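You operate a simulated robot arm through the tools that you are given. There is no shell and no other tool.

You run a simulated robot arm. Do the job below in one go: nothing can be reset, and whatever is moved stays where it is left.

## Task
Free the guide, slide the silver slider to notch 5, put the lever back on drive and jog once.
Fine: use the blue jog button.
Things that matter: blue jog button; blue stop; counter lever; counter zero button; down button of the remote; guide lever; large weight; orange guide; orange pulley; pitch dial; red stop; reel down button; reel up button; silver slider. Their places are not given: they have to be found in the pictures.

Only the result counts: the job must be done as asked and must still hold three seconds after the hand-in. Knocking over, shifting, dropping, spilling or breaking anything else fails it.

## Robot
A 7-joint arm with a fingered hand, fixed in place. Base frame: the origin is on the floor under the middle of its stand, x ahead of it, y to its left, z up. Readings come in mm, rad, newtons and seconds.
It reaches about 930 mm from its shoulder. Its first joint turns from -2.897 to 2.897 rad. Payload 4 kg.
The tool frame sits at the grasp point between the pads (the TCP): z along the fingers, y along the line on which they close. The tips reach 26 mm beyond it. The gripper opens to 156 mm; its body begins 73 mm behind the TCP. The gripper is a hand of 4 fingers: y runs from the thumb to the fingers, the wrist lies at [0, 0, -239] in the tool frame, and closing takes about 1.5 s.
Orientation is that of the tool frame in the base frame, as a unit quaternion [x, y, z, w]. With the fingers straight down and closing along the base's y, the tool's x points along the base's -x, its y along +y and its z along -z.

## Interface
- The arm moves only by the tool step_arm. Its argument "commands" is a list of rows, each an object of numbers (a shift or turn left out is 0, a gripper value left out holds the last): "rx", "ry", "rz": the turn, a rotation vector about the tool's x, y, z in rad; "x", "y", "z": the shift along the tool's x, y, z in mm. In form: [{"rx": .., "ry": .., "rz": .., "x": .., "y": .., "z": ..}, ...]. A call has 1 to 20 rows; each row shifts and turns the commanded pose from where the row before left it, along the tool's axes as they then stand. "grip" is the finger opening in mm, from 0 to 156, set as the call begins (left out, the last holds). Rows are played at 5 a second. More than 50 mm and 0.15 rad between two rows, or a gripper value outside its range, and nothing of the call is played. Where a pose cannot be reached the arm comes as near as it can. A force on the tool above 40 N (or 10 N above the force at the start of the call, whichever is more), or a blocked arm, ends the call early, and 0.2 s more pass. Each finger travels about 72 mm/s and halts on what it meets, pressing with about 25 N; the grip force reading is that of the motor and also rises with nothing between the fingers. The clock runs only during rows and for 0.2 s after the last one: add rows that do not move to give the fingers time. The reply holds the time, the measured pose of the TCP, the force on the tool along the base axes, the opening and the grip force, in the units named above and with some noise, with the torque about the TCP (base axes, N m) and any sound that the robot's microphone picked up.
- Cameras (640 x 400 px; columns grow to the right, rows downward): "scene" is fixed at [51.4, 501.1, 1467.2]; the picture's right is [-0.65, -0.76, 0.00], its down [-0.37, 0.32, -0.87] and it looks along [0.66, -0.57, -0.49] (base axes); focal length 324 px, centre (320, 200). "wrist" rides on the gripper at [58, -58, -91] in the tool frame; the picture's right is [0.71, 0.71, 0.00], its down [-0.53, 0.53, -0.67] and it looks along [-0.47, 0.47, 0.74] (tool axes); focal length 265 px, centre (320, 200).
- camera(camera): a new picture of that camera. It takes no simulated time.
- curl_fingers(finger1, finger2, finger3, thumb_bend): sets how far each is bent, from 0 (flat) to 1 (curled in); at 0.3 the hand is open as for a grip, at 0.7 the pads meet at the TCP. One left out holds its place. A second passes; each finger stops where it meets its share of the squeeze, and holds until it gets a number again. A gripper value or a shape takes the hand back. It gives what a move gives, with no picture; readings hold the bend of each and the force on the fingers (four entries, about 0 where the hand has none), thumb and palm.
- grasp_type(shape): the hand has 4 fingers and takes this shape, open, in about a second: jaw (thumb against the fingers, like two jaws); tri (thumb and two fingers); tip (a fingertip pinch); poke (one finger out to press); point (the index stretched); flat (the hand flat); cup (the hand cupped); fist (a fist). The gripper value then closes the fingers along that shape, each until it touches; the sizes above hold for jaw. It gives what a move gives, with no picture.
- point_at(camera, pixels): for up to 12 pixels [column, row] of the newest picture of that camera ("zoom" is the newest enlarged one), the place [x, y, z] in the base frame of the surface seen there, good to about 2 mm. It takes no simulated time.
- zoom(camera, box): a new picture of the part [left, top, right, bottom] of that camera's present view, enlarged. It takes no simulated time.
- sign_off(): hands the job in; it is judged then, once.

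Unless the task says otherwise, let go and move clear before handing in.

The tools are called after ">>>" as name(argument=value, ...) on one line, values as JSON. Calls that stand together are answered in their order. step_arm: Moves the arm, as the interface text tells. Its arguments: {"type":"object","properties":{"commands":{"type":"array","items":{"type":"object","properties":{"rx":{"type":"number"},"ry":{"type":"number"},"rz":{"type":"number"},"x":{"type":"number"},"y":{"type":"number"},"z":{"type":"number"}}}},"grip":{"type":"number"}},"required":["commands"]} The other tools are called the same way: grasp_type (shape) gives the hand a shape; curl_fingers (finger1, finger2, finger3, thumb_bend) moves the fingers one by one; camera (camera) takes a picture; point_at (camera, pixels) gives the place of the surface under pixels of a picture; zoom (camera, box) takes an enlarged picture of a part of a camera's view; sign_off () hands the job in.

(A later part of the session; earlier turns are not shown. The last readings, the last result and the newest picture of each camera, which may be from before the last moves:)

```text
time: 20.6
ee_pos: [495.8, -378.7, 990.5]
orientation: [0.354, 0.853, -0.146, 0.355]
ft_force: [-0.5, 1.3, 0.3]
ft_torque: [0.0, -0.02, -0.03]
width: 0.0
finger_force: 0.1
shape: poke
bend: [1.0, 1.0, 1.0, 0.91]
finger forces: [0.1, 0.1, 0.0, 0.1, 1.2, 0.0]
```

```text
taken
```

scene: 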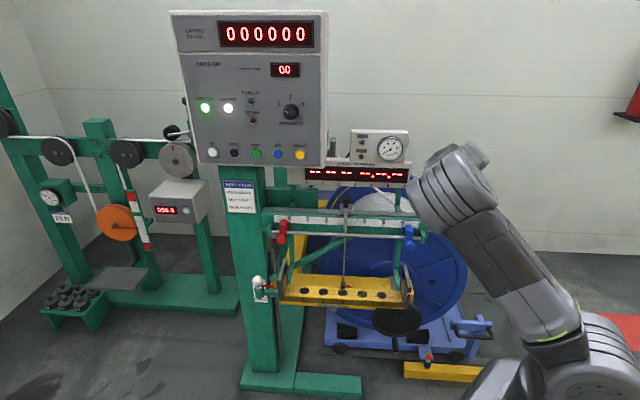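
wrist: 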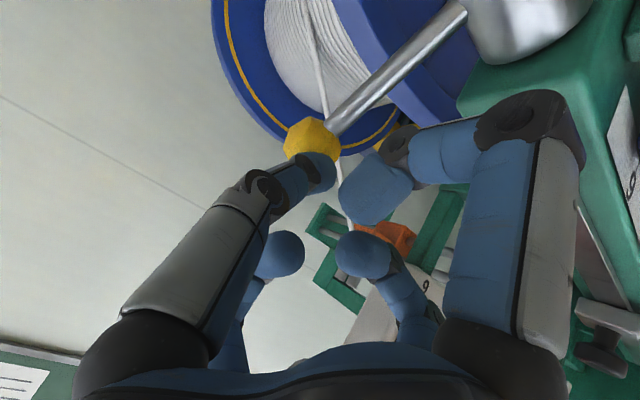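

The lever is near 38° and still moving at ~1 N. I'll continue along the arc in smaller steps.

>>> step_arm(commands=[{"x": -0.4, "z": 5.3}, {"x": -0.3, "z": 5.4}, {"x": -0.1, "z": 5.5}])

>>> camera(camera="wrist")

```text
time: 21.4
ee_pos: [504.6, -386.1, 979.9]
orientation: [0.354, 0.853, -0.145, 0.354]
ft_force: [0.4, -0.1, 0.1]
ft_torque: [-0.02, 0.0, 0.0]
width: 0.0
finger_force: 0.1
shape: poke
bend: [1.0, 1.0, 1.0, 0.91]
finger forces: [0.1, 0.0, 0.0, 0.1, 0.0, 0.0]
```

```text
taken
```

wrist: 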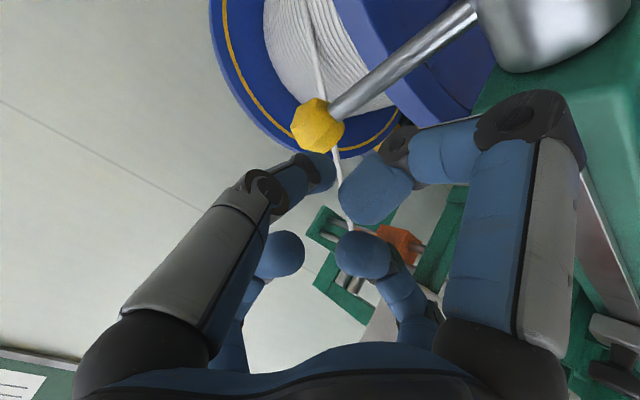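

The contact is gone and the ball at (318,125) has jumped ahead of the nub – the lever snapped over by itself. I'll measure its new angle.

>>> point_at(camera="wrist", pixels=[[318, 125], [360, 90], [390, 68], [420, 45], [450, 25]])

>>> step_arm(commands=[{}, {}])

>>> point_at(camera="wrist", pixels=[[318, 125], [420, 45]])

```text
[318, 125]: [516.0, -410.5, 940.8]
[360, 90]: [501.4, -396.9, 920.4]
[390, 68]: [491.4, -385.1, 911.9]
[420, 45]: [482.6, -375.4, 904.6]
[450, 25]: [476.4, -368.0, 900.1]
```

```text
time: 22.0
ee_pos: [502.9, -386.4, 980.7]
orientation: [0.355, 0.853, -0.146, 0.355]
ft_force: [-0.2, -1.2, 1.0]
ft_torque: [-0.02, -0.02, 0.02]
width: 0.1
finger_force: 0.2
shape: poke
bend: [1.0, 1.0, 1.0, 0.91]
finger forces: [0.1, 0.0, 0.0, 0.1, 0.0, 0.0]
```

```text
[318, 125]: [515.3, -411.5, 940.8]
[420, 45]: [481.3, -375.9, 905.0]
```

The lever now rests at about 60° back (shaft slope from (476,-368,900) to (501,-397,920)); that is the free position. I'll withdraw along the hand's axis, then come forward, before going to the slider.

>>> step_arm(commands=[{"z": -25}, {"z": -40}, {"z": -45}, {"z": -40}, {"x": 31.8, "z": -3.5}, {"x": 31.8, "z": -3.5}])

>>> curl_fingers(finger1=1.0, finger2=0.5, finger3=1.0, thumb_bend=0.5)

>>> camera(camera="wrist")

>>> camera(camera="scene")

```text
time: 23.4
ee_pos: [394.7, -275.5, 1045.0]
orientation: [0.355, 0.853, -0.146, 0.354]
ft_force: [-0.4, 0.5, -0.4]
ft_torque: [0.02, -0.03, -0.02]
width: 0.0
finger_force: 0.1
shape: poke
bend: [1.0, 1.0, 1.0, 0.91]
finger forces: [0.0, 0.1, 0.0, 0.1, 0.0, 0.1]
```

```text
time: 24.4
ee_pos: [394.6, -276.6, 1045.0]
orientation: [0.355, 0.852, -0.147, 0.355]
ft_force: [-0.2, 0.0, 0.2]
ft_torque: [0.03, 0.01, 0.0]
width: 42.8
finger_force: 0.1
shape: fingers
bend: [0.98, 0.5, 0.99, 0.5]
finger forces: [0.0, 0.0, 0.0, 0.0, 0.1, 0.0]
```

```text
taken
```

wrist: 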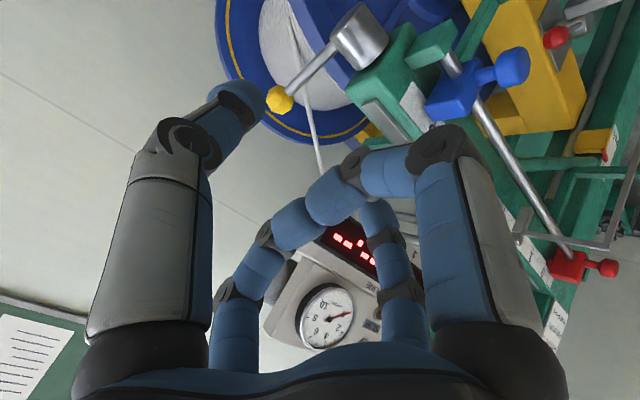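

```text
taken
```

scene: 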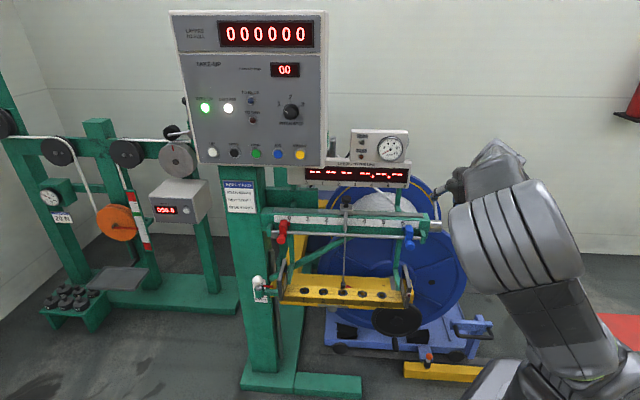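

The lever stays in its back position (ball at (280,100)). Fingers 1 and 3 now meet on the hand's axis; I'll measure how far they, the thumb and finger 2 reach.

>>> point_at(camera="wrist", pixels=[[340, 195], [325, 195], [345, 170], [298, 225], [378, 215], [370, 230], [385, 245], [240, 95], [262, 100], [225, 120], [250, 120]])

>>> zoom(camera="wrist", box=[200, 70, 460, 290])

```text
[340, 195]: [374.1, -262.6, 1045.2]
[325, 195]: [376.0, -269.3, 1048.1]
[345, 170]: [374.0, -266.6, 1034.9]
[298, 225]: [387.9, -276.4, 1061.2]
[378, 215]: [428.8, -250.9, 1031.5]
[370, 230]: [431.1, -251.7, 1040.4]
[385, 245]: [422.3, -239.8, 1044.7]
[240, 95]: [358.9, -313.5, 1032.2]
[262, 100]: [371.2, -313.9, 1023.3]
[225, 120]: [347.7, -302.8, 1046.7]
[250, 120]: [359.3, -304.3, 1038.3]
```

```text
1.82 times, centred on (330, 180) of wrist
```

zoom: 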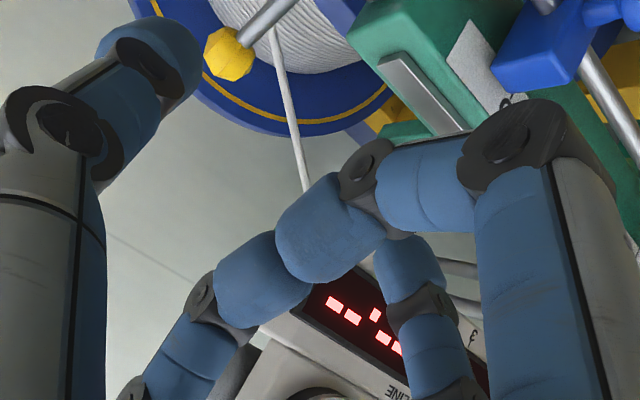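

The curled fingers reach roughly to z_tool = 0 on the axis, thumb and finger 2 stand about 80 mm apart. I'll get the knob's exact centre from a zoomed view before approaching.

>>> zoom(camera="scene", box=[325, 190, 365, 225])

>>> point_at(camera="zoom", pixels=[[335, 70], [335, 85], [335, 98], [300, 85], [370, 85], [335, 125], [335, 145], [300, 125], [380, 125], [332, 180], [280, 180], [390, 180]])

>>> point_at(camera="zoom", pixels=[[275, 215], [390, 220], [330, 240], [275, 255], [390, 255], [330, 290], [330, 330], [200, 225], [200, 262], [200, 290]])

```text
11.43 times, centred on (345, 208) of scene
```

zoom: 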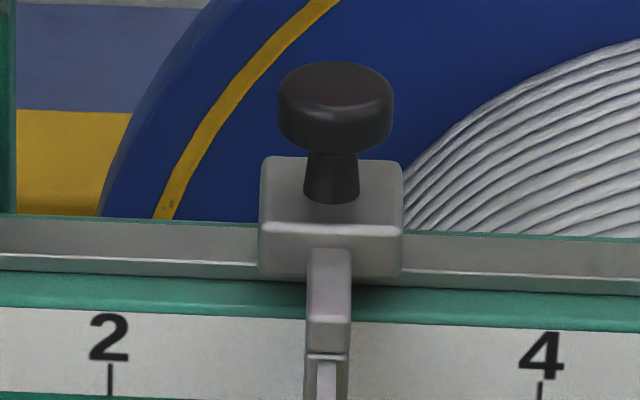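

```text
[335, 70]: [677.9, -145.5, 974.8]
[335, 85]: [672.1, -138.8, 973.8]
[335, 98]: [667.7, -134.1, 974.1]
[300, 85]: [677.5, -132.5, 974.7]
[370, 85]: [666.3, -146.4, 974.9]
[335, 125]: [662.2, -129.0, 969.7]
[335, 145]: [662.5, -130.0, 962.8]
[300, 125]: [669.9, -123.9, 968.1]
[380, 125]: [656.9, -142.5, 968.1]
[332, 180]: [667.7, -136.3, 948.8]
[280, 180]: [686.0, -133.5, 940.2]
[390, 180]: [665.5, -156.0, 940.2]
```

```text
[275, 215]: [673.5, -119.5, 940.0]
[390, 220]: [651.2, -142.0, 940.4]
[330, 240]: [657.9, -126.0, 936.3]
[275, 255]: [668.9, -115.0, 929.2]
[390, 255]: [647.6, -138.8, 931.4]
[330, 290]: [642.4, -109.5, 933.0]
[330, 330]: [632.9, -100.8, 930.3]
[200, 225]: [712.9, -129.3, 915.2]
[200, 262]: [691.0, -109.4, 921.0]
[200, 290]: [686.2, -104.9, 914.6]
```

The knob's centre is at about (672,-140,967), top z 975, block top z 940. I'll translate along the bar (tool +y) by about 293 mm while staying in front of the panel.

>>> step_arm(commands=[{"y": 41.8}, {"y": 41.8}, {"y": 41.8}, {"y": 41.8}, {"y": 41.8}, {"y": 41.8}, {"y": 41.8}])

>>> camera(camera="scene")

>>> camera(camera="wrist")

```text
time: 26.0
ee_pos: [599.3, -69.7, 1048.1]
orientation: [0.355, 0.853, -0.146, 0.354]
ft_force: [0.0, -0.3, 0.7]
ft_torque: [0.02, 0.0, -0.01]
width: 43.3
finger_force: 0.0
shape: fingers
bend: [0.98, 0.5, 0.99, 0.5]
finger forces: [0.0, 0.1, 0.0, 0.0, 0.1, 0.1]
```

```text
taken
```

scene: 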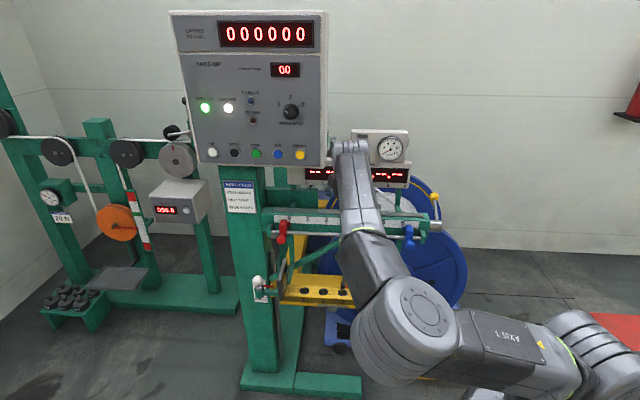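

```text
taken
```

wrist: 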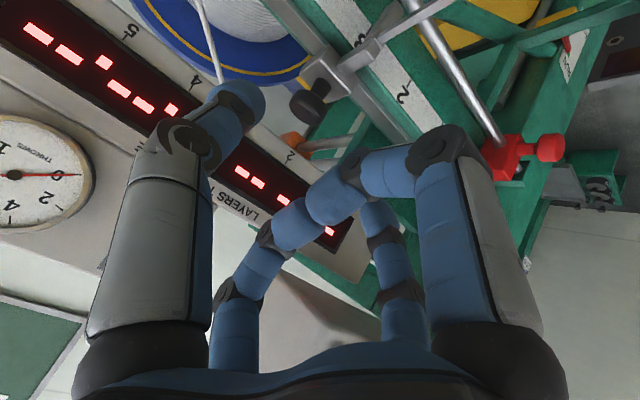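

The hand is now in front of the slider; the knob shows at wrist pixel (308,105). I'll check the elbow's and forearm's place against the tray before closing in.

>>> point_at(camera="scene", pixels=[[415, 315], [365, 335], [390, 360], [350, 160], [360, 210], [400, 270], [335, 145], [480, 370]])

>>> point_at(camera="wrist", pixels=[[308, 105], [325, 85], [340, 70], [305, 120], [240, 95], [378, 215], [500, 145], [375, 45]])

```text
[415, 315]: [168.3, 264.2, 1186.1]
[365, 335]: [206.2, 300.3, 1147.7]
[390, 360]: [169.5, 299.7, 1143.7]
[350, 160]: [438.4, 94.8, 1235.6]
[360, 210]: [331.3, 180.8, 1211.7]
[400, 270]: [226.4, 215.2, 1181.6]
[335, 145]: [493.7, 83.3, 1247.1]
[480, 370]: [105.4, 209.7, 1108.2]
```

```text
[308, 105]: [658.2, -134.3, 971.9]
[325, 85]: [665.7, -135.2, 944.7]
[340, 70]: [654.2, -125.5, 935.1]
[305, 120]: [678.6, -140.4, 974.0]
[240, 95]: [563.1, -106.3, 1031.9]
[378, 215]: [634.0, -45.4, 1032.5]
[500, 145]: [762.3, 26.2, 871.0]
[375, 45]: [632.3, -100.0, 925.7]
```

The elbow is well clear at about (170,270,1150). I'll make the pre-approach and advance along the hand's axis to within 25 mm of the grasp place.

>>> step_arm(commands=[{"x": -6.7, "y": 1, "z": 18.7}, {"x": -6.7, "y": 1, "z": 18.7}, {"z": 15}, {"z": 15}, {"z": 15}])

>>> camera(camera="wrist")

>>> zoom(camera="scene", box=[240, 120, 440, 260])

```text
time: 27.2
ee_pos: [650.0, -117.8, 997.1]
orientation: [0.355, 0.852, -0.147, 0.354]
ft_force: [-0.1, 0.8, 0.4]
ft_torque: [0.0, -0.02, 0.01]
width: 43.1
finger_force: 0.0
shape: fingers
bend: [0.98, 0.5, 0.99, 0.5]
finger forces: [0.0, 0.0, 0.0, 0.0, 0.0, 0.0]
```

```text
taken
```

wrist: 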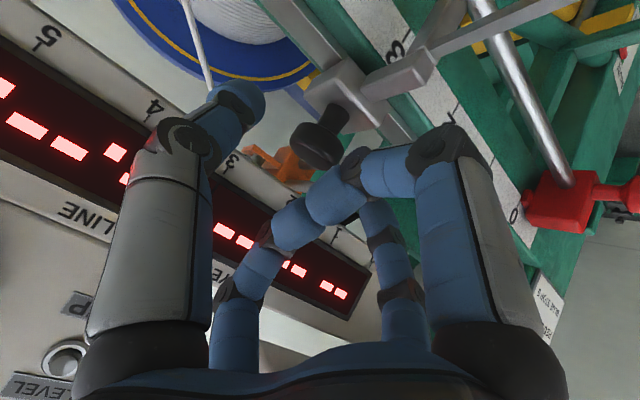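

```text
2.86 times, centred on (340, 190) of scene
```

zoom: 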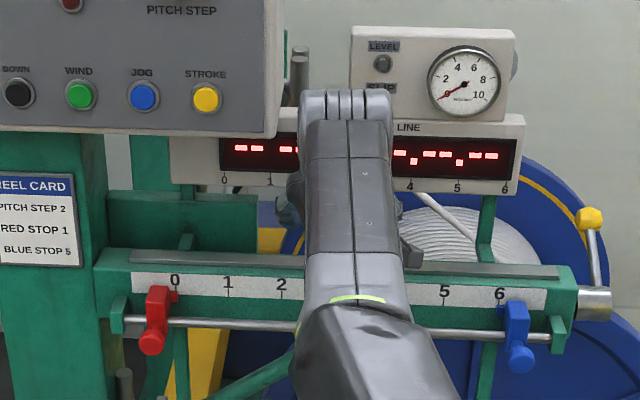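

The knob is on the hand's axis about 43 mm ahead of the TCP. I'll advance 20 mm in small steps, watching for contact.

>>> step_arm(commands=[{"z": 7}, {"z": 7}, {"z": 3}, {"z": 3}])

>>> camera(camera="wrist")

```text
time: 28.2
ee_pos: [660.2, -127.9, 983.3]
orientation: [0.354, 0.853, -0.146, 0.355]
ft_force: [0.0, -0.7, 0.5]
ft_torque: [-0.02, 0.01, 0.01]
width: 43.1
finger_force: 0.0
shape: fingers
bend: [0.98, 0.5, 0.99, 0.5]
finger forces: [0.0, 0.1, 0.0, 0.1, 0.0, 0.0]
```

```text
taken
```

wrist: 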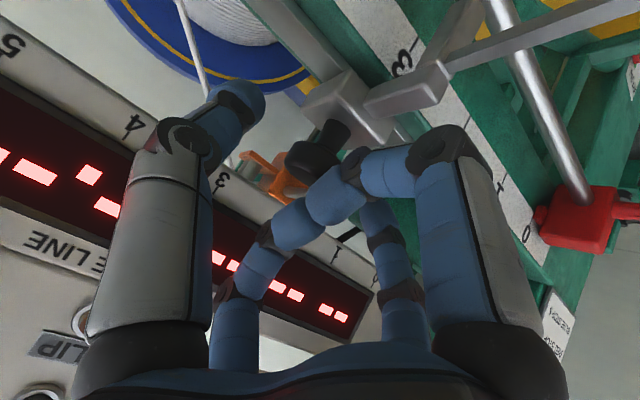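

No contact so far, and the knob at (315,160) sits between thumb and finger 2. I'll close thumb and finger 2 onto it.

>>> curl_fingers(finger2=0.62, thumb_bend=0.62)

>>> camera(camera="wrist")

```text
time: 29.2
ee_pos: [658.8, -126.2, 981.9]
orientation: [0.354, 0.853, -0.147, 0.355]
ft_force: [-0.4, 0.0, -0.1]
ft_torque: [-0.02, -0.01, -0.01]
width: 25.3
finger_force: 0.6
shape: fingers
bend: [0.98, 0.62, 0.99, 0.62]
finger forces: [0.0, 0.0, 0.1, 0.0, 0.8, 0.0]
```

```text
taken
```

wrist: 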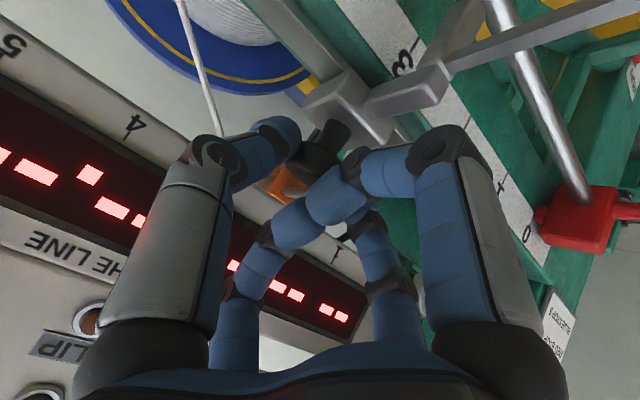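

The thumb just touches the knob (0.8 N). I'll close a little more for a light two-sided hold.

>>> curl_fingers(finger2=0.67, thumb_bend=0.64)

>>> zoom(camera="wrist", box=[230, 60, 430, 260])

```text
time: 30.2
ee_pos: [658.8, -126.5, 983.6]
orientation: [0.355, 0.852, -0.148, 0.355]
ft_force: [-0.2, 0.3, -0.6]
ft_torque: [-0.06, 0.01, -0.02]
width: 25.0
finger_force: 2.2
shape: fingers
bend: [0.98, 0.64, 0.99, 0.62]
finger forces: [0.0, 2.4, 0.0, 0.0, 3.1, 0.0]
```

```text
2.00 times, centred on (330, 160) of wrist
```

zoom: 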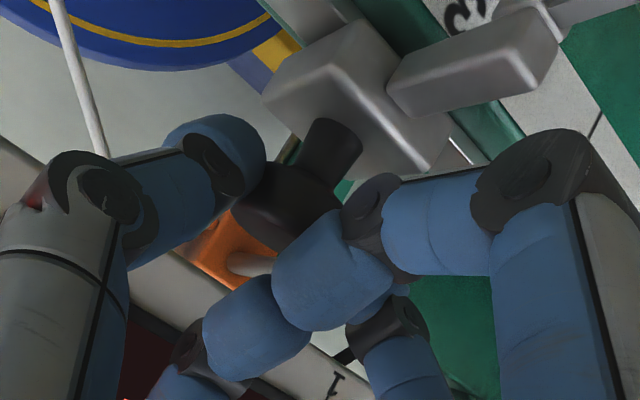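

Both sides now hold the knob (2.4 N and 3.1 N). I'll test-slide 10 mm toward higher notches (tool -y) and watch the force.

>>> step_arm(commands=[{"y": -2.5}, {"y": -2.5}, {"y": -2.5}, {"y": -2.5}])

>>> camera(camera="wrist")

```text
time: 31.2
ee_pos: [651.2, -134.0, 983.1]
orientation: [0.355, 0.853, -0.146, 0.354]
ft_force: [2.9, 2.3, 0.2]
ft_torque: [0.03, -0.06, 0.1]
width: 22.4
finger_force: 2.5
shape: fingers
bend: [0.98, 0.62, 0.99, 0.64]
finger forces: [0.0, 4.4, 0.1, 0.0, 0.5, 0.1]
```

```text
taken
```

wrist: 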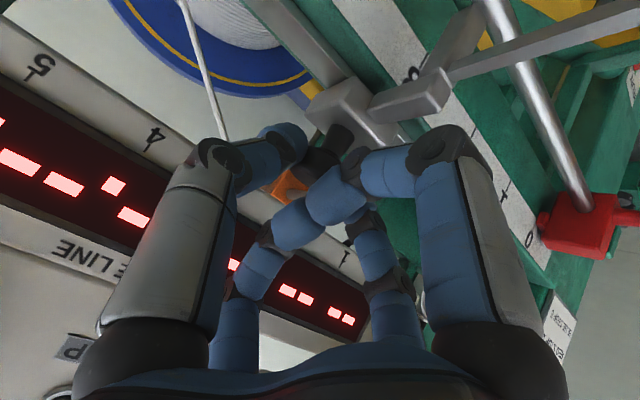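

Finger 2 pushes with 4.4 N and the slider seems to move along. I'll go another 20 mm and check the slider's place from the picture.

>>> step_arm(commands=[{"y": -4}, {"y": -4}, {"y": -4}, {"y": -4}, {"y": -4}])

>>> camera(camera="wrist")

>>> point_at(camera="wrist", pixels=[[340, 95], [400, 100], [430, 85], [380, 130], [340, 135], [320, 155]])

>>> camera(camera="scene")

```text
time: 32.4
ee_pos: [638.9, -147.4, 982.3]
orientation: [0.354, 0.853, -0.146, 0.354]
ft_force: [0.8, 5.3, 2.4]
ft_torque: [0.08, -0.03, 0.11]
width: 22.1
finger_force: 3.4
shape: fingers
bend: [0.98, 0.62, 0.99, 0.64]
finger forces: [0.1, 5.5, 0.1, 0.1, 1.2, 0.0]
```

```text
taken
```

wrist: 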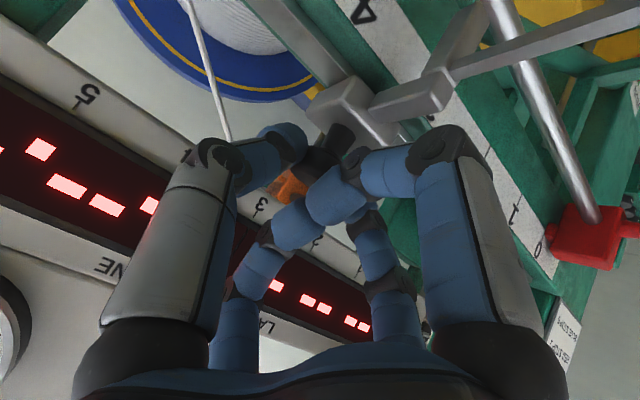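

```text
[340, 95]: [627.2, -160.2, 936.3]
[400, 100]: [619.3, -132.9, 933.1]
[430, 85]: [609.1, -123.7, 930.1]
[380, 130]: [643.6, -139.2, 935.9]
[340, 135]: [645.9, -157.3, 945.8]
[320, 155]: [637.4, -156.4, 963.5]
```

```text
taken
```

scene: 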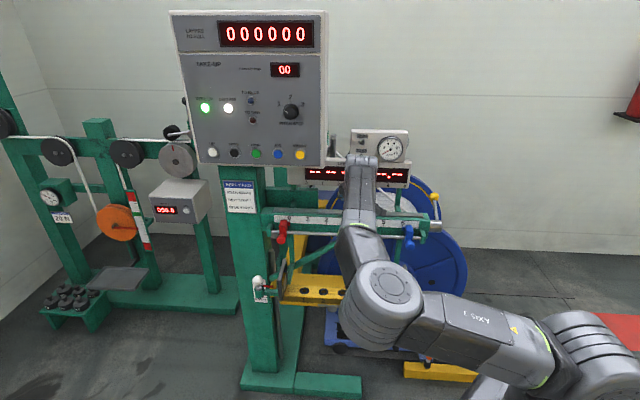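

The slider travels with the hand (stem now near u = -345, i.e. about 30 mm moved). I'll go on 70 mm in 5 mm rows.

>>> step_arm(commands=[{"y": -5}, {"y": -5}, {"y": -5}, {"y": -5}, {"y": -5}, {"y": -5}, {"y": -5}, {"y": -5}, {"y": -5}, {"y": -5}, {"y": -5}, {"y": -5}, {"y": -5}, {"y": -5}])

>>> camera(camera="wrist")

>>> camera(camera="scene")

```text
time: 35.4
ee_pos: [588.1, -198.3, 983.8]
orientation: [0.354, 0.853, -0.147, 0.355]
ft_force: [1.7, 4.1, 1.9]
ft_torque: [0.07, -0.11, 0.11]
width: 22.0
finger_force: 3.4
shape: fingers
bend: [0.98, 0.62, 0.99, 0.64]
finger forces: [0.1, 5.2, 0.0, 0.0, 0.9, 0.0]
```

```text
taken
```

wrist: 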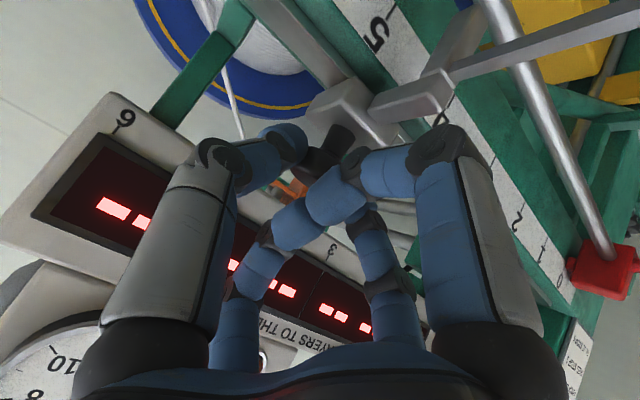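

```text
taken
```

scene: 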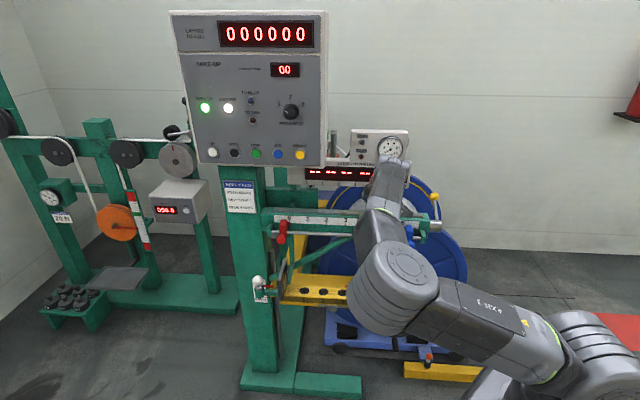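

By TCP travel the slider is near u ≈ -279 (target -256.5, from its start of -376.5 plus 120). I'll measure the slider's arm directly in a wrist zoom.

>>> zoom(camera="wrist", box=[290, 0, 490, 150])

```text
2.67 times, centred on (390, 75) of wrist
```

zoom: 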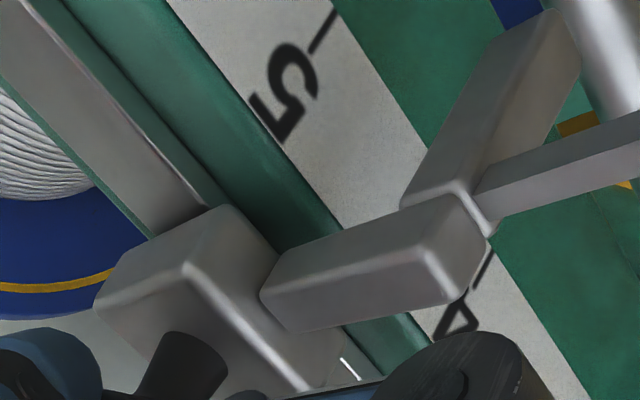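

>>> point_at(camera="zoom", pixels=[[330, 290], [380, 275], [300, 270], [350, 240], [420, 215], [160, 250], [240, 250], [175, 310], [185, 360], [320, 30], [490, 265], [540, 80]])

```text
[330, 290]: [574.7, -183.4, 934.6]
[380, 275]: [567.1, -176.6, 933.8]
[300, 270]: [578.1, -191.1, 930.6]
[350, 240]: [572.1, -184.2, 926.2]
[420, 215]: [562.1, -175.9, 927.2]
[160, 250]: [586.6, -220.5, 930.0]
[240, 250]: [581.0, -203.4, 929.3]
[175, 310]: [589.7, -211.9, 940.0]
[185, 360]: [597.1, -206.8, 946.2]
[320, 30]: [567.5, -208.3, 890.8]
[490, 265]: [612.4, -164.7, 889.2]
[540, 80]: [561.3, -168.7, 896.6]
```

The slider's arm centre is at about u = -279.5, and tick 5 is near u = -254 to -256.5. I'll move 22.5 mm more and measure again.

>>> step_arm(commands=[{"y": -4}, {"y": -4}, {"y": -4}, {"y": -4}, {"y": -3}, {"y": -2}, {"y": -1.5}])

>>> zoom(camera="wrist", box=[290, 0, 490, 150])

```text
time: 37.0
ee_pos: [573.1, -213.5, 982.4]
orientation: [0.354, 0.853, -0.146, 0.354]
ft_force: [2.1, 4.0, 2.7]
ft_torque: [0.08, -0.07, 0.09]
width: 21.7
finger_force: 3.3
shape: fingers
bend: [0.98, 0.62, 0.99, 0.64]
finger forces: [0.0, 5.7, 0.1, 0.1, 0.9, 0.1]
```

```text
2.67 times, centred on (390, 75) of wrist
```

zoom: 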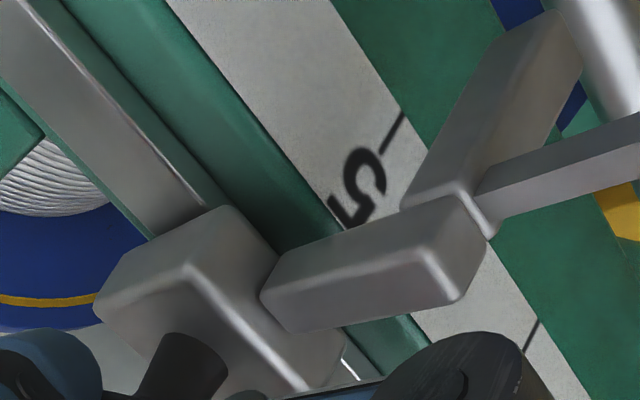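

Tick 5 is now at zoom pixel (395,130), almost under the slider's arm. I'll measure both.

>>> point_at(camera="zoom", pixels=[[330, 290], [380, 275], [350, 240], [420, 215], [240, 250], [395, 130], [388, 145], [530, 340], [370, 300], [450, 290], [300, 320], [200, 275]])

>>> camera(camera="scene")

```text
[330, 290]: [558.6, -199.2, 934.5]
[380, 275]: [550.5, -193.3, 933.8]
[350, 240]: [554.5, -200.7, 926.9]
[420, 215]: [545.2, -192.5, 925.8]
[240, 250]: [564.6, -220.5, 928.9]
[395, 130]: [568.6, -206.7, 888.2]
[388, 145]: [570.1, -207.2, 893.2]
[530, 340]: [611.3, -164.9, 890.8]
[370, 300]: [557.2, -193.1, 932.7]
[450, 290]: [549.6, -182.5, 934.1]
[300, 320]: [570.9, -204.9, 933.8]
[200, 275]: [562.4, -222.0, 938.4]
```

```text
taken
```

scene: 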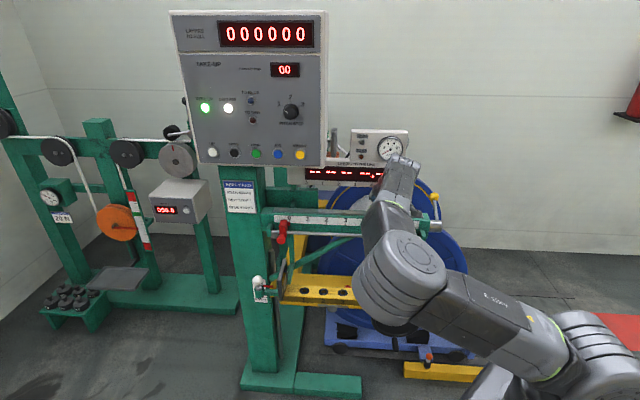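

The arm's centre measures about u = -255.5 to -256 against tick 5 at -256.2, so it is on notch 5 within about 1 mm. I'll open the two fingers and withdraw along the hand's axis.

>>> curl_fingers(finger2=0.5, thumb_bend=0.5)

>>> step_arm(commands=[{"z": -10}, {"z": -20}, {"z": -40}, {"z": -40}])

>>> camera(camera="wrist")

>>> camera(camera="scene")

```text
time: 38.0
ee_pos: [571.9, -213.7, 980.7]
orientation: [0.355, 0.853, -0.147, 0.354]
ft_force: [-0.5, 0.0, 0.1]
ft_torque: [-0.03, 0.01, 0.02]
width: 43.0
finger_force: 0.0
shape: fingers
bend: [0.98, 0.5, 0.99, 0.5]
finger forces: [0.0, 0.0, 0.0, 0.0, 0.1, 0.0]
```

```text
time: 39.0
ee_pos: [516.6, -159.9, 1061.7]
orientation: [0.355, 0.853, -0.146, 0.354]
ft_force: [0.4, -0.4, 0.0]
ft_torque: [-0.01, 0.02, 0.0]
width: 42.9
finger_force: 0.0
shape: fingers
bend: [0.98, 0.5, 0.99, 0.5]
finger forces: [0.1, 0.0, 0.1, 0.0, 0.0, 0.0]
```

```text
taken
```

wrist: 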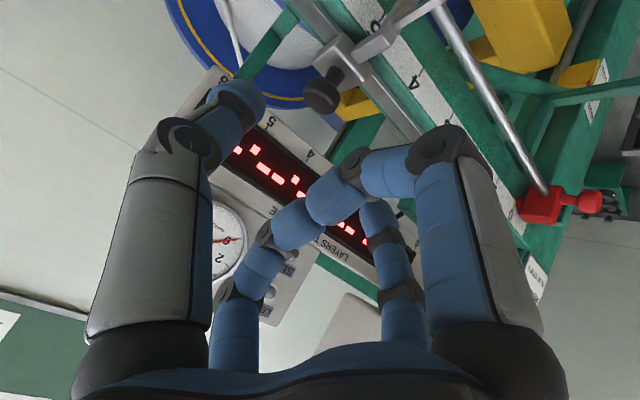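

```text
taken
```

scene: 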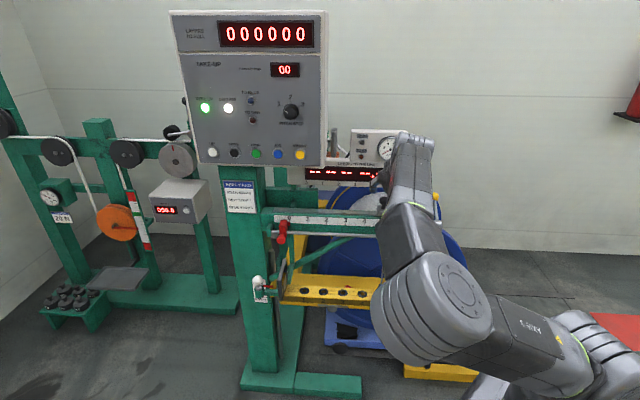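

The hand is clear of the knob. I'll move along toward the lever (tool -y, 170 mm), which also uncovers the slider for the scene camera.

>>> step_arm(commands=[{"y": -42}, {"y": -42}, {"y": -42}, {"y": -43}])

>>> camera(camera="scene")

>>> zoom(camera="scene", box=[355, 190, 405, 235])

>>> camera(camera="wrist")

```text
time: 40.0
ee_pos: [398.7, -278.6, 1058.7]
orientation: [0.354, 0.853, -0.147, 0.355]
ft_force: [0.2, -0.2, -0.3]
ft_torque: [-0.01, -0.01, -0.01]
width: 43.1
finger_force: 0.1
shape: fingers
bend: [0.98, 0.5, 0.99, 0.5]
finger forces: [0.0, 0.1, 0.0, 0.0, 0.0, 0.0]
```

```text
taken
```

scene: 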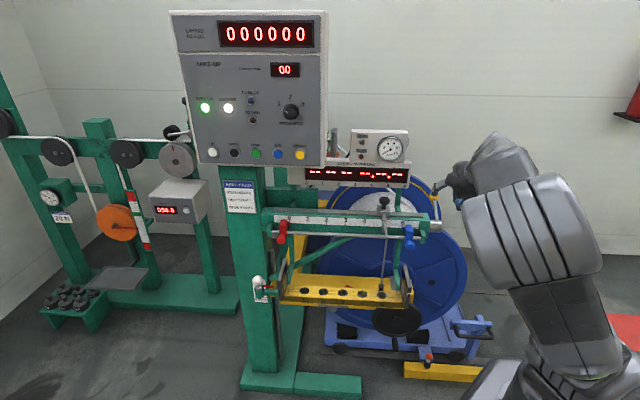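

```text
8.89 times, centred on (380, 212) of scene
```

zoom: 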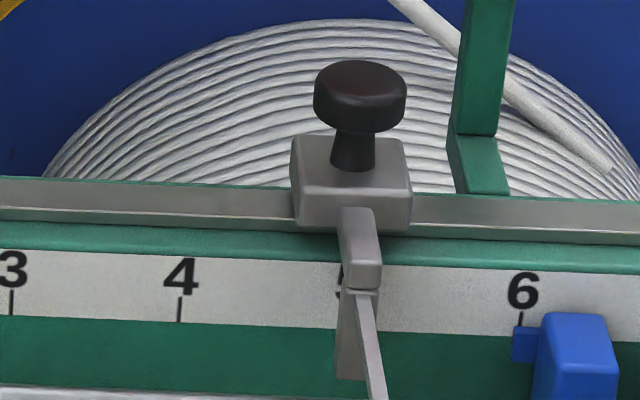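

```text
taken
```

wrist: 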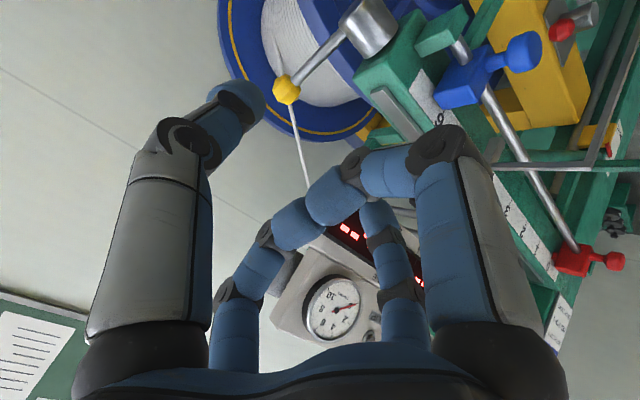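

The slider covers the 5 mark. I'll measure it precisely with the same surface points as at the start and check its wire's end at hole 5.

>>> point_at(camera="zoom", pixels=[[360, 75], [360, 86], [330, 80], [390, 80], [355, 155], [305, 185], [402, 190], [356, 205], [360, 245], [362, 272], [355, 330], [180, 310]])

>>> zoom(camera="scene", box=[320, 250, 430, 320])

```text
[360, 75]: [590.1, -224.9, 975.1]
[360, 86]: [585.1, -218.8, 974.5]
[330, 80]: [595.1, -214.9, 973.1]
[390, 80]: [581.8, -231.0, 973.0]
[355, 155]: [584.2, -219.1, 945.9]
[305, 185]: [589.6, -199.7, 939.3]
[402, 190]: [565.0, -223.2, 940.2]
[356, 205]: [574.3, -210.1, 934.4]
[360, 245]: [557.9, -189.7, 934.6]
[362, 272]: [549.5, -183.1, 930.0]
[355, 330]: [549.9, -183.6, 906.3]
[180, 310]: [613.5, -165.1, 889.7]
```

```text
5.71 times, centred on (375, 285) of scene
```

zoom: 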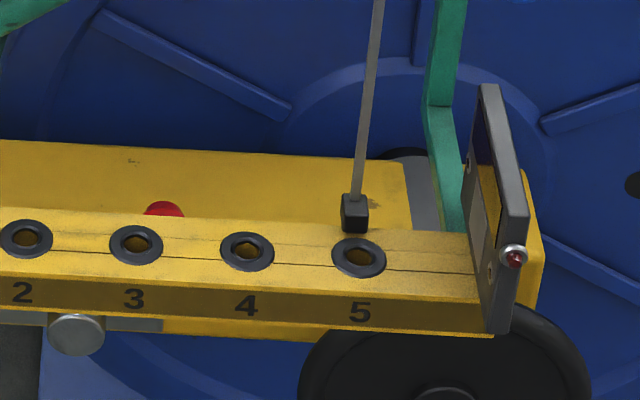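

Comparing the same surfaces before and after, the slider moved about 117.5 mm, so it is roughly 2.5 mm short of notch 5. I'll cross-check with the wire's tip and the holes in this zoom.

>>> point_at(camera="zoom", pixels=[[345, 215], [364, 215], [354, 200], [354, 225], [333, 257], [384, 258], [358, 237], [358, 277], [111, 244], [162, 245], [136, 226], [136, 264]])

```text
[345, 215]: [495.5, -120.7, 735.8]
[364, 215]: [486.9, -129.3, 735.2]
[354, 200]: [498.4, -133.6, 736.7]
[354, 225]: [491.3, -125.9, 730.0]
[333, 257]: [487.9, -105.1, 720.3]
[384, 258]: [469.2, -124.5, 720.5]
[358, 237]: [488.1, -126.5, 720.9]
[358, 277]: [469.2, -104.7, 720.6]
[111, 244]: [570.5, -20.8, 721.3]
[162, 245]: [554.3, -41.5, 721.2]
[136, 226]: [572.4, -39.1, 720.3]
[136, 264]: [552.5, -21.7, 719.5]
```

The wire's tip centre is at u ≈ -258.6 and hole 5 at ≈ -256.7: about 2 mm short. I'll go back to the knob the same way and nudge it that last bit.

>>> step_arm(commands=[{"y": 43}, {"y": 43}, {"y": 43}, {"y": 43}, {"z": 40}, {"z": 40}])

>>> camera(camera="wrist")

```text
time: 41.4
ee_pos: [560.9, -194.5, 1003.6]
orientation: [0.355, 0.853, -0.147, 0.354]
ft_force: [0.0, -0.6, -0.3]
ft_torque: [0.0, -0.02, -0.02]
width: 42.9
finger_force: 0.1
shape: fingers
bend: [0.98, 0.5, 0.99, 0.5]
finger forces: [0.1, 0.0, 0.0, 0.0, 0.1, 0.0]
```

```text
taken
```

wrist: 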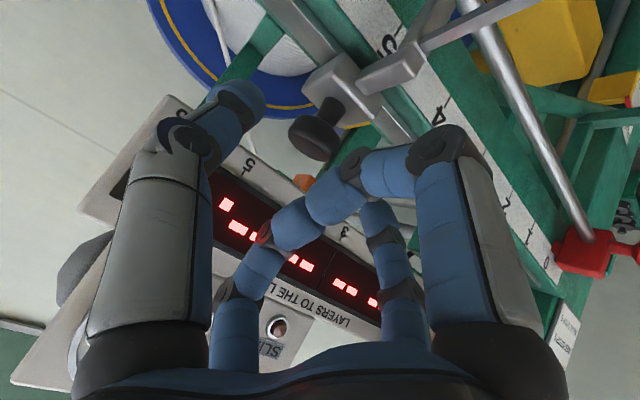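

The knob is 54 mm ahead on the axis. I'll advance 31 mm to straddle it and then close lightly as before.

>>> step_arm(commands=[{"x": -1, "z": 12}, {"x": -1, "z": 10}, {"z": 5}, {"z": 4}])

>>> curl_fingers(finger2=0.63, thumb_bend=0.55)

```text
time: 42.4
ee_pos: [576.6, -212.2, 983.4]
orientation: [0.353, 0.854, -0.146, 0.355]
ft_force: [0.2, 0.2, -0.5]
ft_torque: [0.02, 0.01, 0.0]
width: 43.0
finger_force: 0.1
shape: fingers
bend: [0.98, 0.5, 0.99, 0.5]
finger forces: [0.0, 0.0, 0.0, 0.0, 0.1, 0.1]
```

```text
time: 43.4
ee_pos: [575.3, -211.2, 984.4]
orientation: [0.355, 0.853, -0.147, 0.354]
ft_force: [0.6, -0.7, 0.3]
ft_torque: [-0.01, 0.0, -0.02]
width: 35.4
finger_force: 0.0
shape: fingers
bend: [0.98, 0.63, 0.99, 0.55]
finger forces: [0.0, 0.0, 0.1, 0.0, 0.1, 0.1]
```

Finger 2 is close but not touching. I'll creep in +u by 1 mm rows and watch its force.

>>> step_arm(commands=[{"y": -1}, {"y": -1}, {"y": -1}])

>>> zoom(camera="wrist", box=[290, 0, 490, 150])

>>> point_at(camera="zoom", pixels=[[350, 240], [420, 215], [240, 250], [330, 290], [380, 275]])

```text
time: 44.2
ee_pos: [574.8, -214.4, 984.4]
orientation: [0.354, 0.853, -0.146, 0.355]
ft_force: [0.3, 1.3, 0.2]
ft_torque: [0.03, -0.01, 0.02]
width: 35.2
finger_force: 1.1
shape: fingers
bend: [0.98, 0.62, 0.99, 0.55]
finger forces: [0.0, 1.7, 0.1, 0.0, 0.1, 0.1]
```

```text
2.67 times, centred on (390, 75) of wrist
```

zoom: 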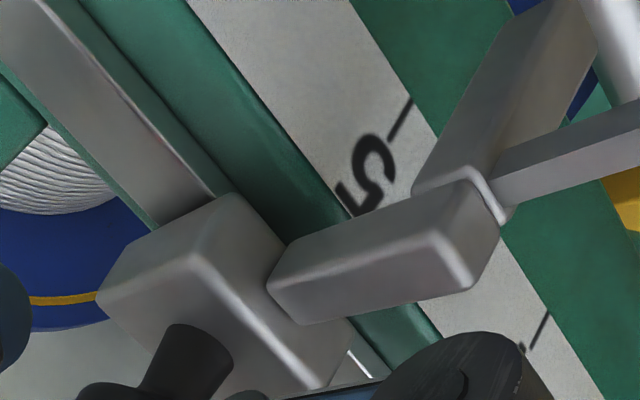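

```text
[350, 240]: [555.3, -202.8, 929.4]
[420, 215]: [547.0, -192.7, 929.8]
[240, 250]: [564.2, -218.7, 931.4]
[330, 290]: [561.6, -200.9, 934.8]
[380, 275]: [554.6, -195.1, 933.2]
```

Contact at 1.7 N, friction takes around 5 N to overcome. I'll advance 3 mm more in 1 mm rows.

>>> step_arm(commands=[{"y": -1}, {"y": -1}, {"y": -1}])

>>> zoom(camera="wrist", box=[290, 0, 490, 150])

>>> point_at(camera="zoom", pixels=[[350, 240], [420, 215], [240, 250], [330, 290], [380, 275]])

```text
time: 45.0
ee_pos: [573.1, -214.7, 984.6]
orientation: [0.354, 0.853, -0.147, 0.355]
ft_force: [1.5, 2.3, 0.9]
ft_torque: [0.04, -0.04, 0.09]
width: 35.4
finger_force: 2.0
shape: fingers
bend: [0.98, 0.61, 0.99, 0.55]
finger forces: [0.0, 2.5, 0.0, 0.1, 0.1, 0.1]
```

```text
2.67 times, centred on (390, 75) of wrist
```

zoom: 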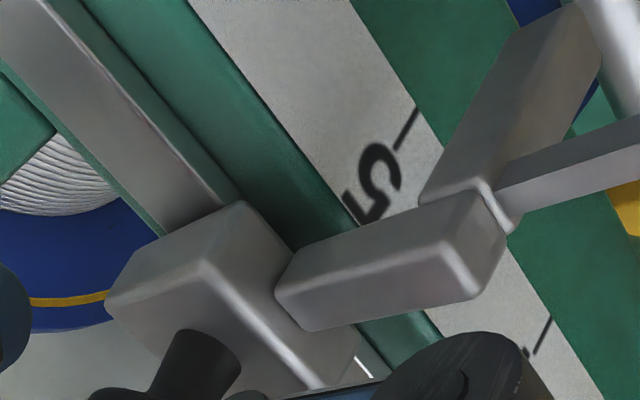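

```text
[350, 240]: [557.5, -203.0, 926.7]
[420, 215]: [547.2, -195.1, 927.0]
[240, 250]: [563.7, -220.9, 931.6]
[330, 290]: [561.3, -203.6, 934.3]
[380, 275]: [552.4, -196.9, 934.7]
```

The slider hasn't moved yet: finger 2 is springy. I'll raise finger 2's bend to 0.67 as in the first slide, so it pushes with ~5 N, and measure the result.

>>> curl_fingers(finger2=0.67)

>>> step_arm(commands=[{}])

>>> zoom(camera="wrist", box=[290, 0, 490, 150])

>>> point_at(camera="zoom", pixels=[[350, 240], [420, 215], [330, 290], [380, 275]])

```text
time: 46.0
ee_pos: [572.5, -214.9, 984.3]
orientation: [0.354, 0.853, -0.147, 0.354]
ft_force: [2.3, 3.2, -0.5]
ft_torque: [0.03, -0.04, 0.09]
width: 35.2
finger_force: 2.2
shape: fingers
bend: [0.98, 0.62, 0.99, 0.55]
finger forces: [0.1, 4.4, 0.0, 0.0, 0.0, 0.1]
```

```text
time: 46.4
ee_pos: [572.2, -214.6, 983.2]
orientation: [0.354, 0.853, -0.147, 0.355]
ft_force: [3.0, 3.5, 0.1]
ft_torque: [-0.01, -0.05, 0.05]
width: 35.2
finger_force: 2.4
shape: fingers
bend: [0.98, 0.62, 0.99, 0.55]
finger forces: [0.0, 4.3, 0.1, 0.1, 0.0, 0.0]
```

```text
2.67 times, centred on (390, 75) of wrist
```

zoom: 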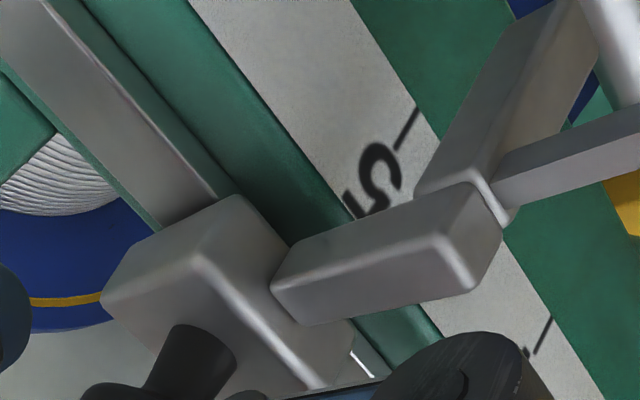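

```text
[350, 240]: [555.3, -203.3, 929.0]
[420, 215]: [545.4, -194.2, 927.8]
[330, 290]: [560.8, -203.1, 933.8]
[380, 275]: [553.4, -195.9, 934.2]
```

The slider crept about 1 mm. I'll push 1.5 mm more, now that finger 2 presses at sliding force.

>>> step_arm(commands=[{"y": -0.8}, {"y": -0.7}, {}])

>>> zoom(camera="wrist", box=[290, 0, 490, 150])

>>> point_at(camera="zoom", pixels=[[350, 240], [420, 215], [330, 290], [380, 275], [400, 135], [410, 118]])

```text
time: 47.2
ee_pos: [570.7, -216.9, 983.1]
orientation: [0.354, 0.853, -0.147, 0.354]
ft_force: [2.4, 3.4, 1.6]
ft_torque: [0.04, -0.06, 0.11]
width: 35.1
finger_force: 1.6
shape: fingers
bend: [0.98, 0.63, 0.99, 0.55]
finger forces: [0.0, 4.4, 0.0, 0.1, 0.1, 0.1]
```

```text
2.67 times, centred on (390, 75) of wrist
```

zoom: 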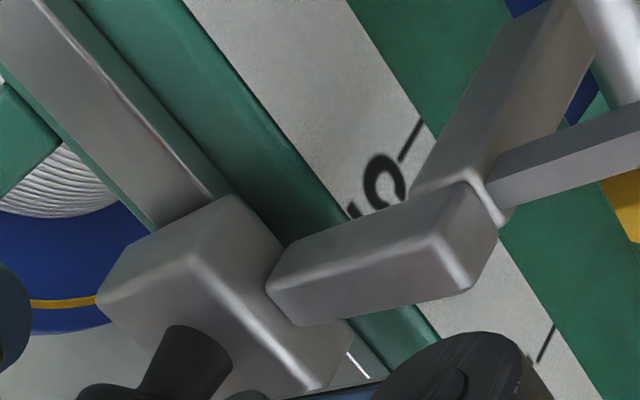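

```text
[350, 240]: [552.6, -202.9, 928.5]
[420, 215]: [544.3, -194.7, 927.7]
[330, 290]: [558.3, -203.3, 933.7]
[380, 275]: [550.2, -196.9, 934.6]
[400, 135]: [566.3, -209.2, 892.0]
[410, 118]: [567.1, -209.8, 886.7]
```

Same-pixel readings moved ~2.7 mm, though with noise. I'll release, withdraw and judge it with the fixed scene camera again.

>>> curl_fingers(finger2=0.5, thumb_bend=0.5)

>>> step_arm(commands=[{"z": -10}, {"z": -20}, {"z": -40}, {"z": -40}, {"y": -42}, {"y": -42}, {"y": -42}, {"y": -43}])

>>> zoom(camera="scene", box=[355, 190, 405, 235])

>>> point_at(camera="zoom", pixels=[[360, 75], [360, 86], [330, 80], [390, 80], [355, 155], [305, 185], [402, 190], [356, 205], [360, 245], [362, 272], [355, 330], [180, 310]])

>>> zoom(camera="scene", box=[320, 250, 430, 320])

>>> point_at(camera="zoom", pixels=[[345, 215], [364, 215], [354, 200], [354, 225], [333, 257], [384, 258], [358, 237], [358, 277], [111, 244], [162, 245], [136, 226], [136, 264]])

```text
time: 48.2
ee_pos: [570.2, -216.0, 983.2]
orientation: [0.354, 0.853, -0.147, 0.354]
ft_force: [1.1, 0.4, -0.7]
ft_torque: [-0.04, 0.01, -0.01]
width: 43.1
finger_force: 0.1
shape: fingers
bend: [0.98, 0.5, 0.99, 0.5]
finger forces: [0.0, 0.1, 0.0, 0.0, 0.0, 0.1]
```

```text
time: 50.0
ee_pos: [394.0, -281.0, 1063.3]
orientation: [0.351, 0.854, -0.146, 0.356]
ft_force: [0.3, -0.5, 0.4]
ft_torque: [0.02, 0.0, -0.02]
width: 43.1
finger_force: 0.1
shape: fingers
bend: [0.98, 0.5, 0.99, 0.5]
finger forces: [0.0, 0.1, 0.1, 0.0, 0.0, 0.0]
```

```text
8.89 times, centred on (380, 212) of scene
```

zoom: 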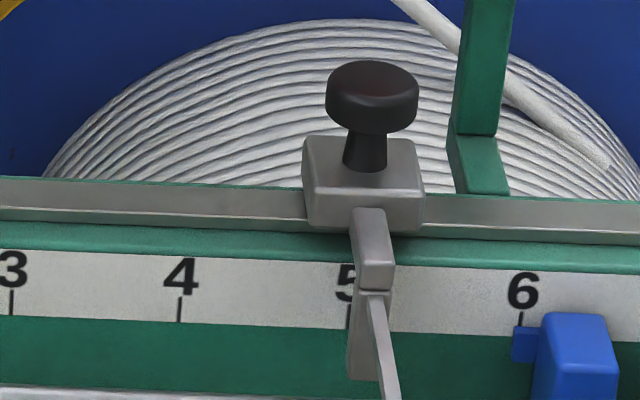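

```text
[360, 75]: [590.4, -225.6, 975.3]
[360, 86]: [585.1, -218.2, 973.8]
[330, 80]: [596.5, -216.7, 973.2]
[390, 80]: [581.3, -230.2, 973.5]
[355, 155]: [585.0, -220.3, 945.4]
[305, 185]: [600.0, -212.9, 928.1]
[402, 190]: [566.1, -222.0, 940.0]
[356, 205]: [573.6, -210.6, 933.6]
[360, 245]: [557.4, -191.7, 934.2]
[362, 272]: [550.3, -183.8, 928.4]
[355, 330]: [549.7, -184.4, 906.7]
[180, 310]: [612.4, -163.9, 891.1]
```

```text
5.71 times, centred on (375, 285) of scene
```

zoom: 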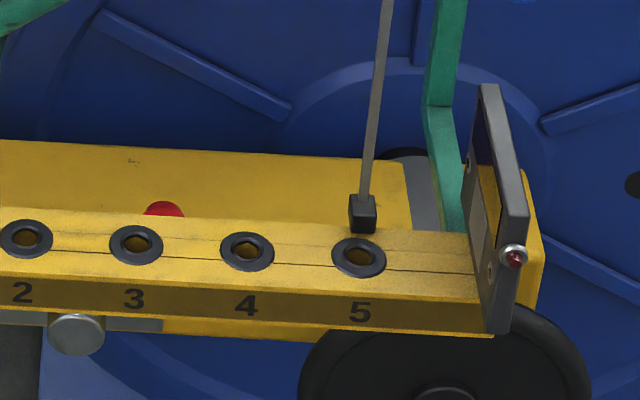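

```text
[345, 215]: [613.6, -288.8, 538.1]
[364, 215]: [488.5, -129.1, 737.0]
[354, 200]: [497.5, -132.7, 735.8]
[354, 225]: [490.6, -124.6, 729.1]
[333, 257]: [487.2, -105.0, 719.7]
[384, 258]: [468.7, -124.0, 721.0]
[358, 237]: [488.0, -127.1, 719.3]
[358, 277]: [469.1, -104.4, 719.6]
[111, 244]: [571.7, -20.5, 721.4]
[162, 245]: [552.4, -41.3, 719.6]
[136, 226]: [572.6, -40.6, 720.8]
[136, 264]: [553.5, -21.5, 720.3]
```

In this fixed view the wire's tip is now about 3.5 zoom-pixels right of hole 5 (was 4.5 left), i.e. roughly +2 mm past the notch. I'll go back and nudge it back ~2 mm with the thumb, tracking TCP position closely.

>>> step_arm(commands=[{"y": 42.5}, {"y": 42.5}, {"y": 42.5}, {"y": 42.5}, {"z": 40}, {"z": 40}, {"z": 15}, {"z": 10}, {"z": 5}])

>>> curl_fingers(thumb_bend=0.67)

>>> step_arm(commands=[{}])

>>> zoom(camera="wrist", box=[290, 0, 490, 150])

```text
time: 52.0
ee_pos: [570.1, -216.8, 982.2]
orientation: [0.354, 0.853, -0.146, 0.355]
ft_force: [-0.4, 0.3, -0.4]
ft_torque: [0.01, 0.01, 0.01]
width: 43.1
finger_force: 0.1
shape: fingers
bend: [0.98, 0.5, 0.99, 0.5]
finger forces: [0.1, 0.0, 0.0, 0.0, 0.0, 0.1]
```

```text
time: 53.0
ee_pos: [570.2, -214.9, 983.2]
orientation: [0.355, 0.853, -0.147, 0.354]
ft_force: [-3.0, -3.1, 0.5]
ft_torque: [-0.04, 0.02, -0.09]
width: 21.6
finger_force: 1.8
shape: fingers
bend: [0.98, 0.5, 0.99, 0.65]
finger forces: [0.0, 0.0, 0.1, 0.1, 4.3, 0.0]
```

```text
time: 53.4
ee_pos: [571.0, -216.6, 981.8]
orientation: [0.354, 0.853, -0.146, 0.355]
ft_force: [-2.8, -3.6, -0.8]
ft_torque: [-0.06, 0.07, -0.08]
width: 21.5
finger_force: 2.0
shape: fingers
bend: [0.98, 0.5, 0.99, 0.65]
finger forces: [0.0, 0.0, 0.0, 0.0, 4.3, 0.0]
```

```text
2.67 times, centred on (390, 75) of wrist
```

zoom: 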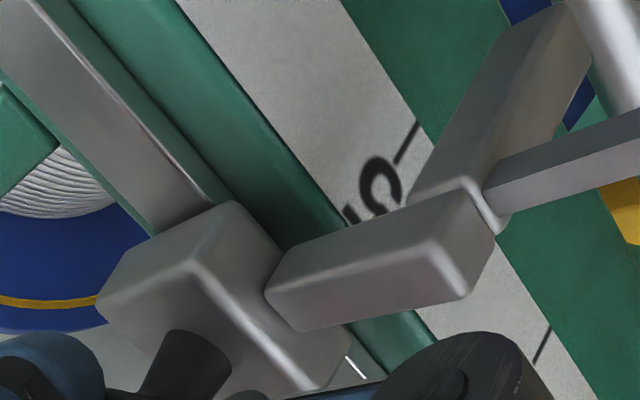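

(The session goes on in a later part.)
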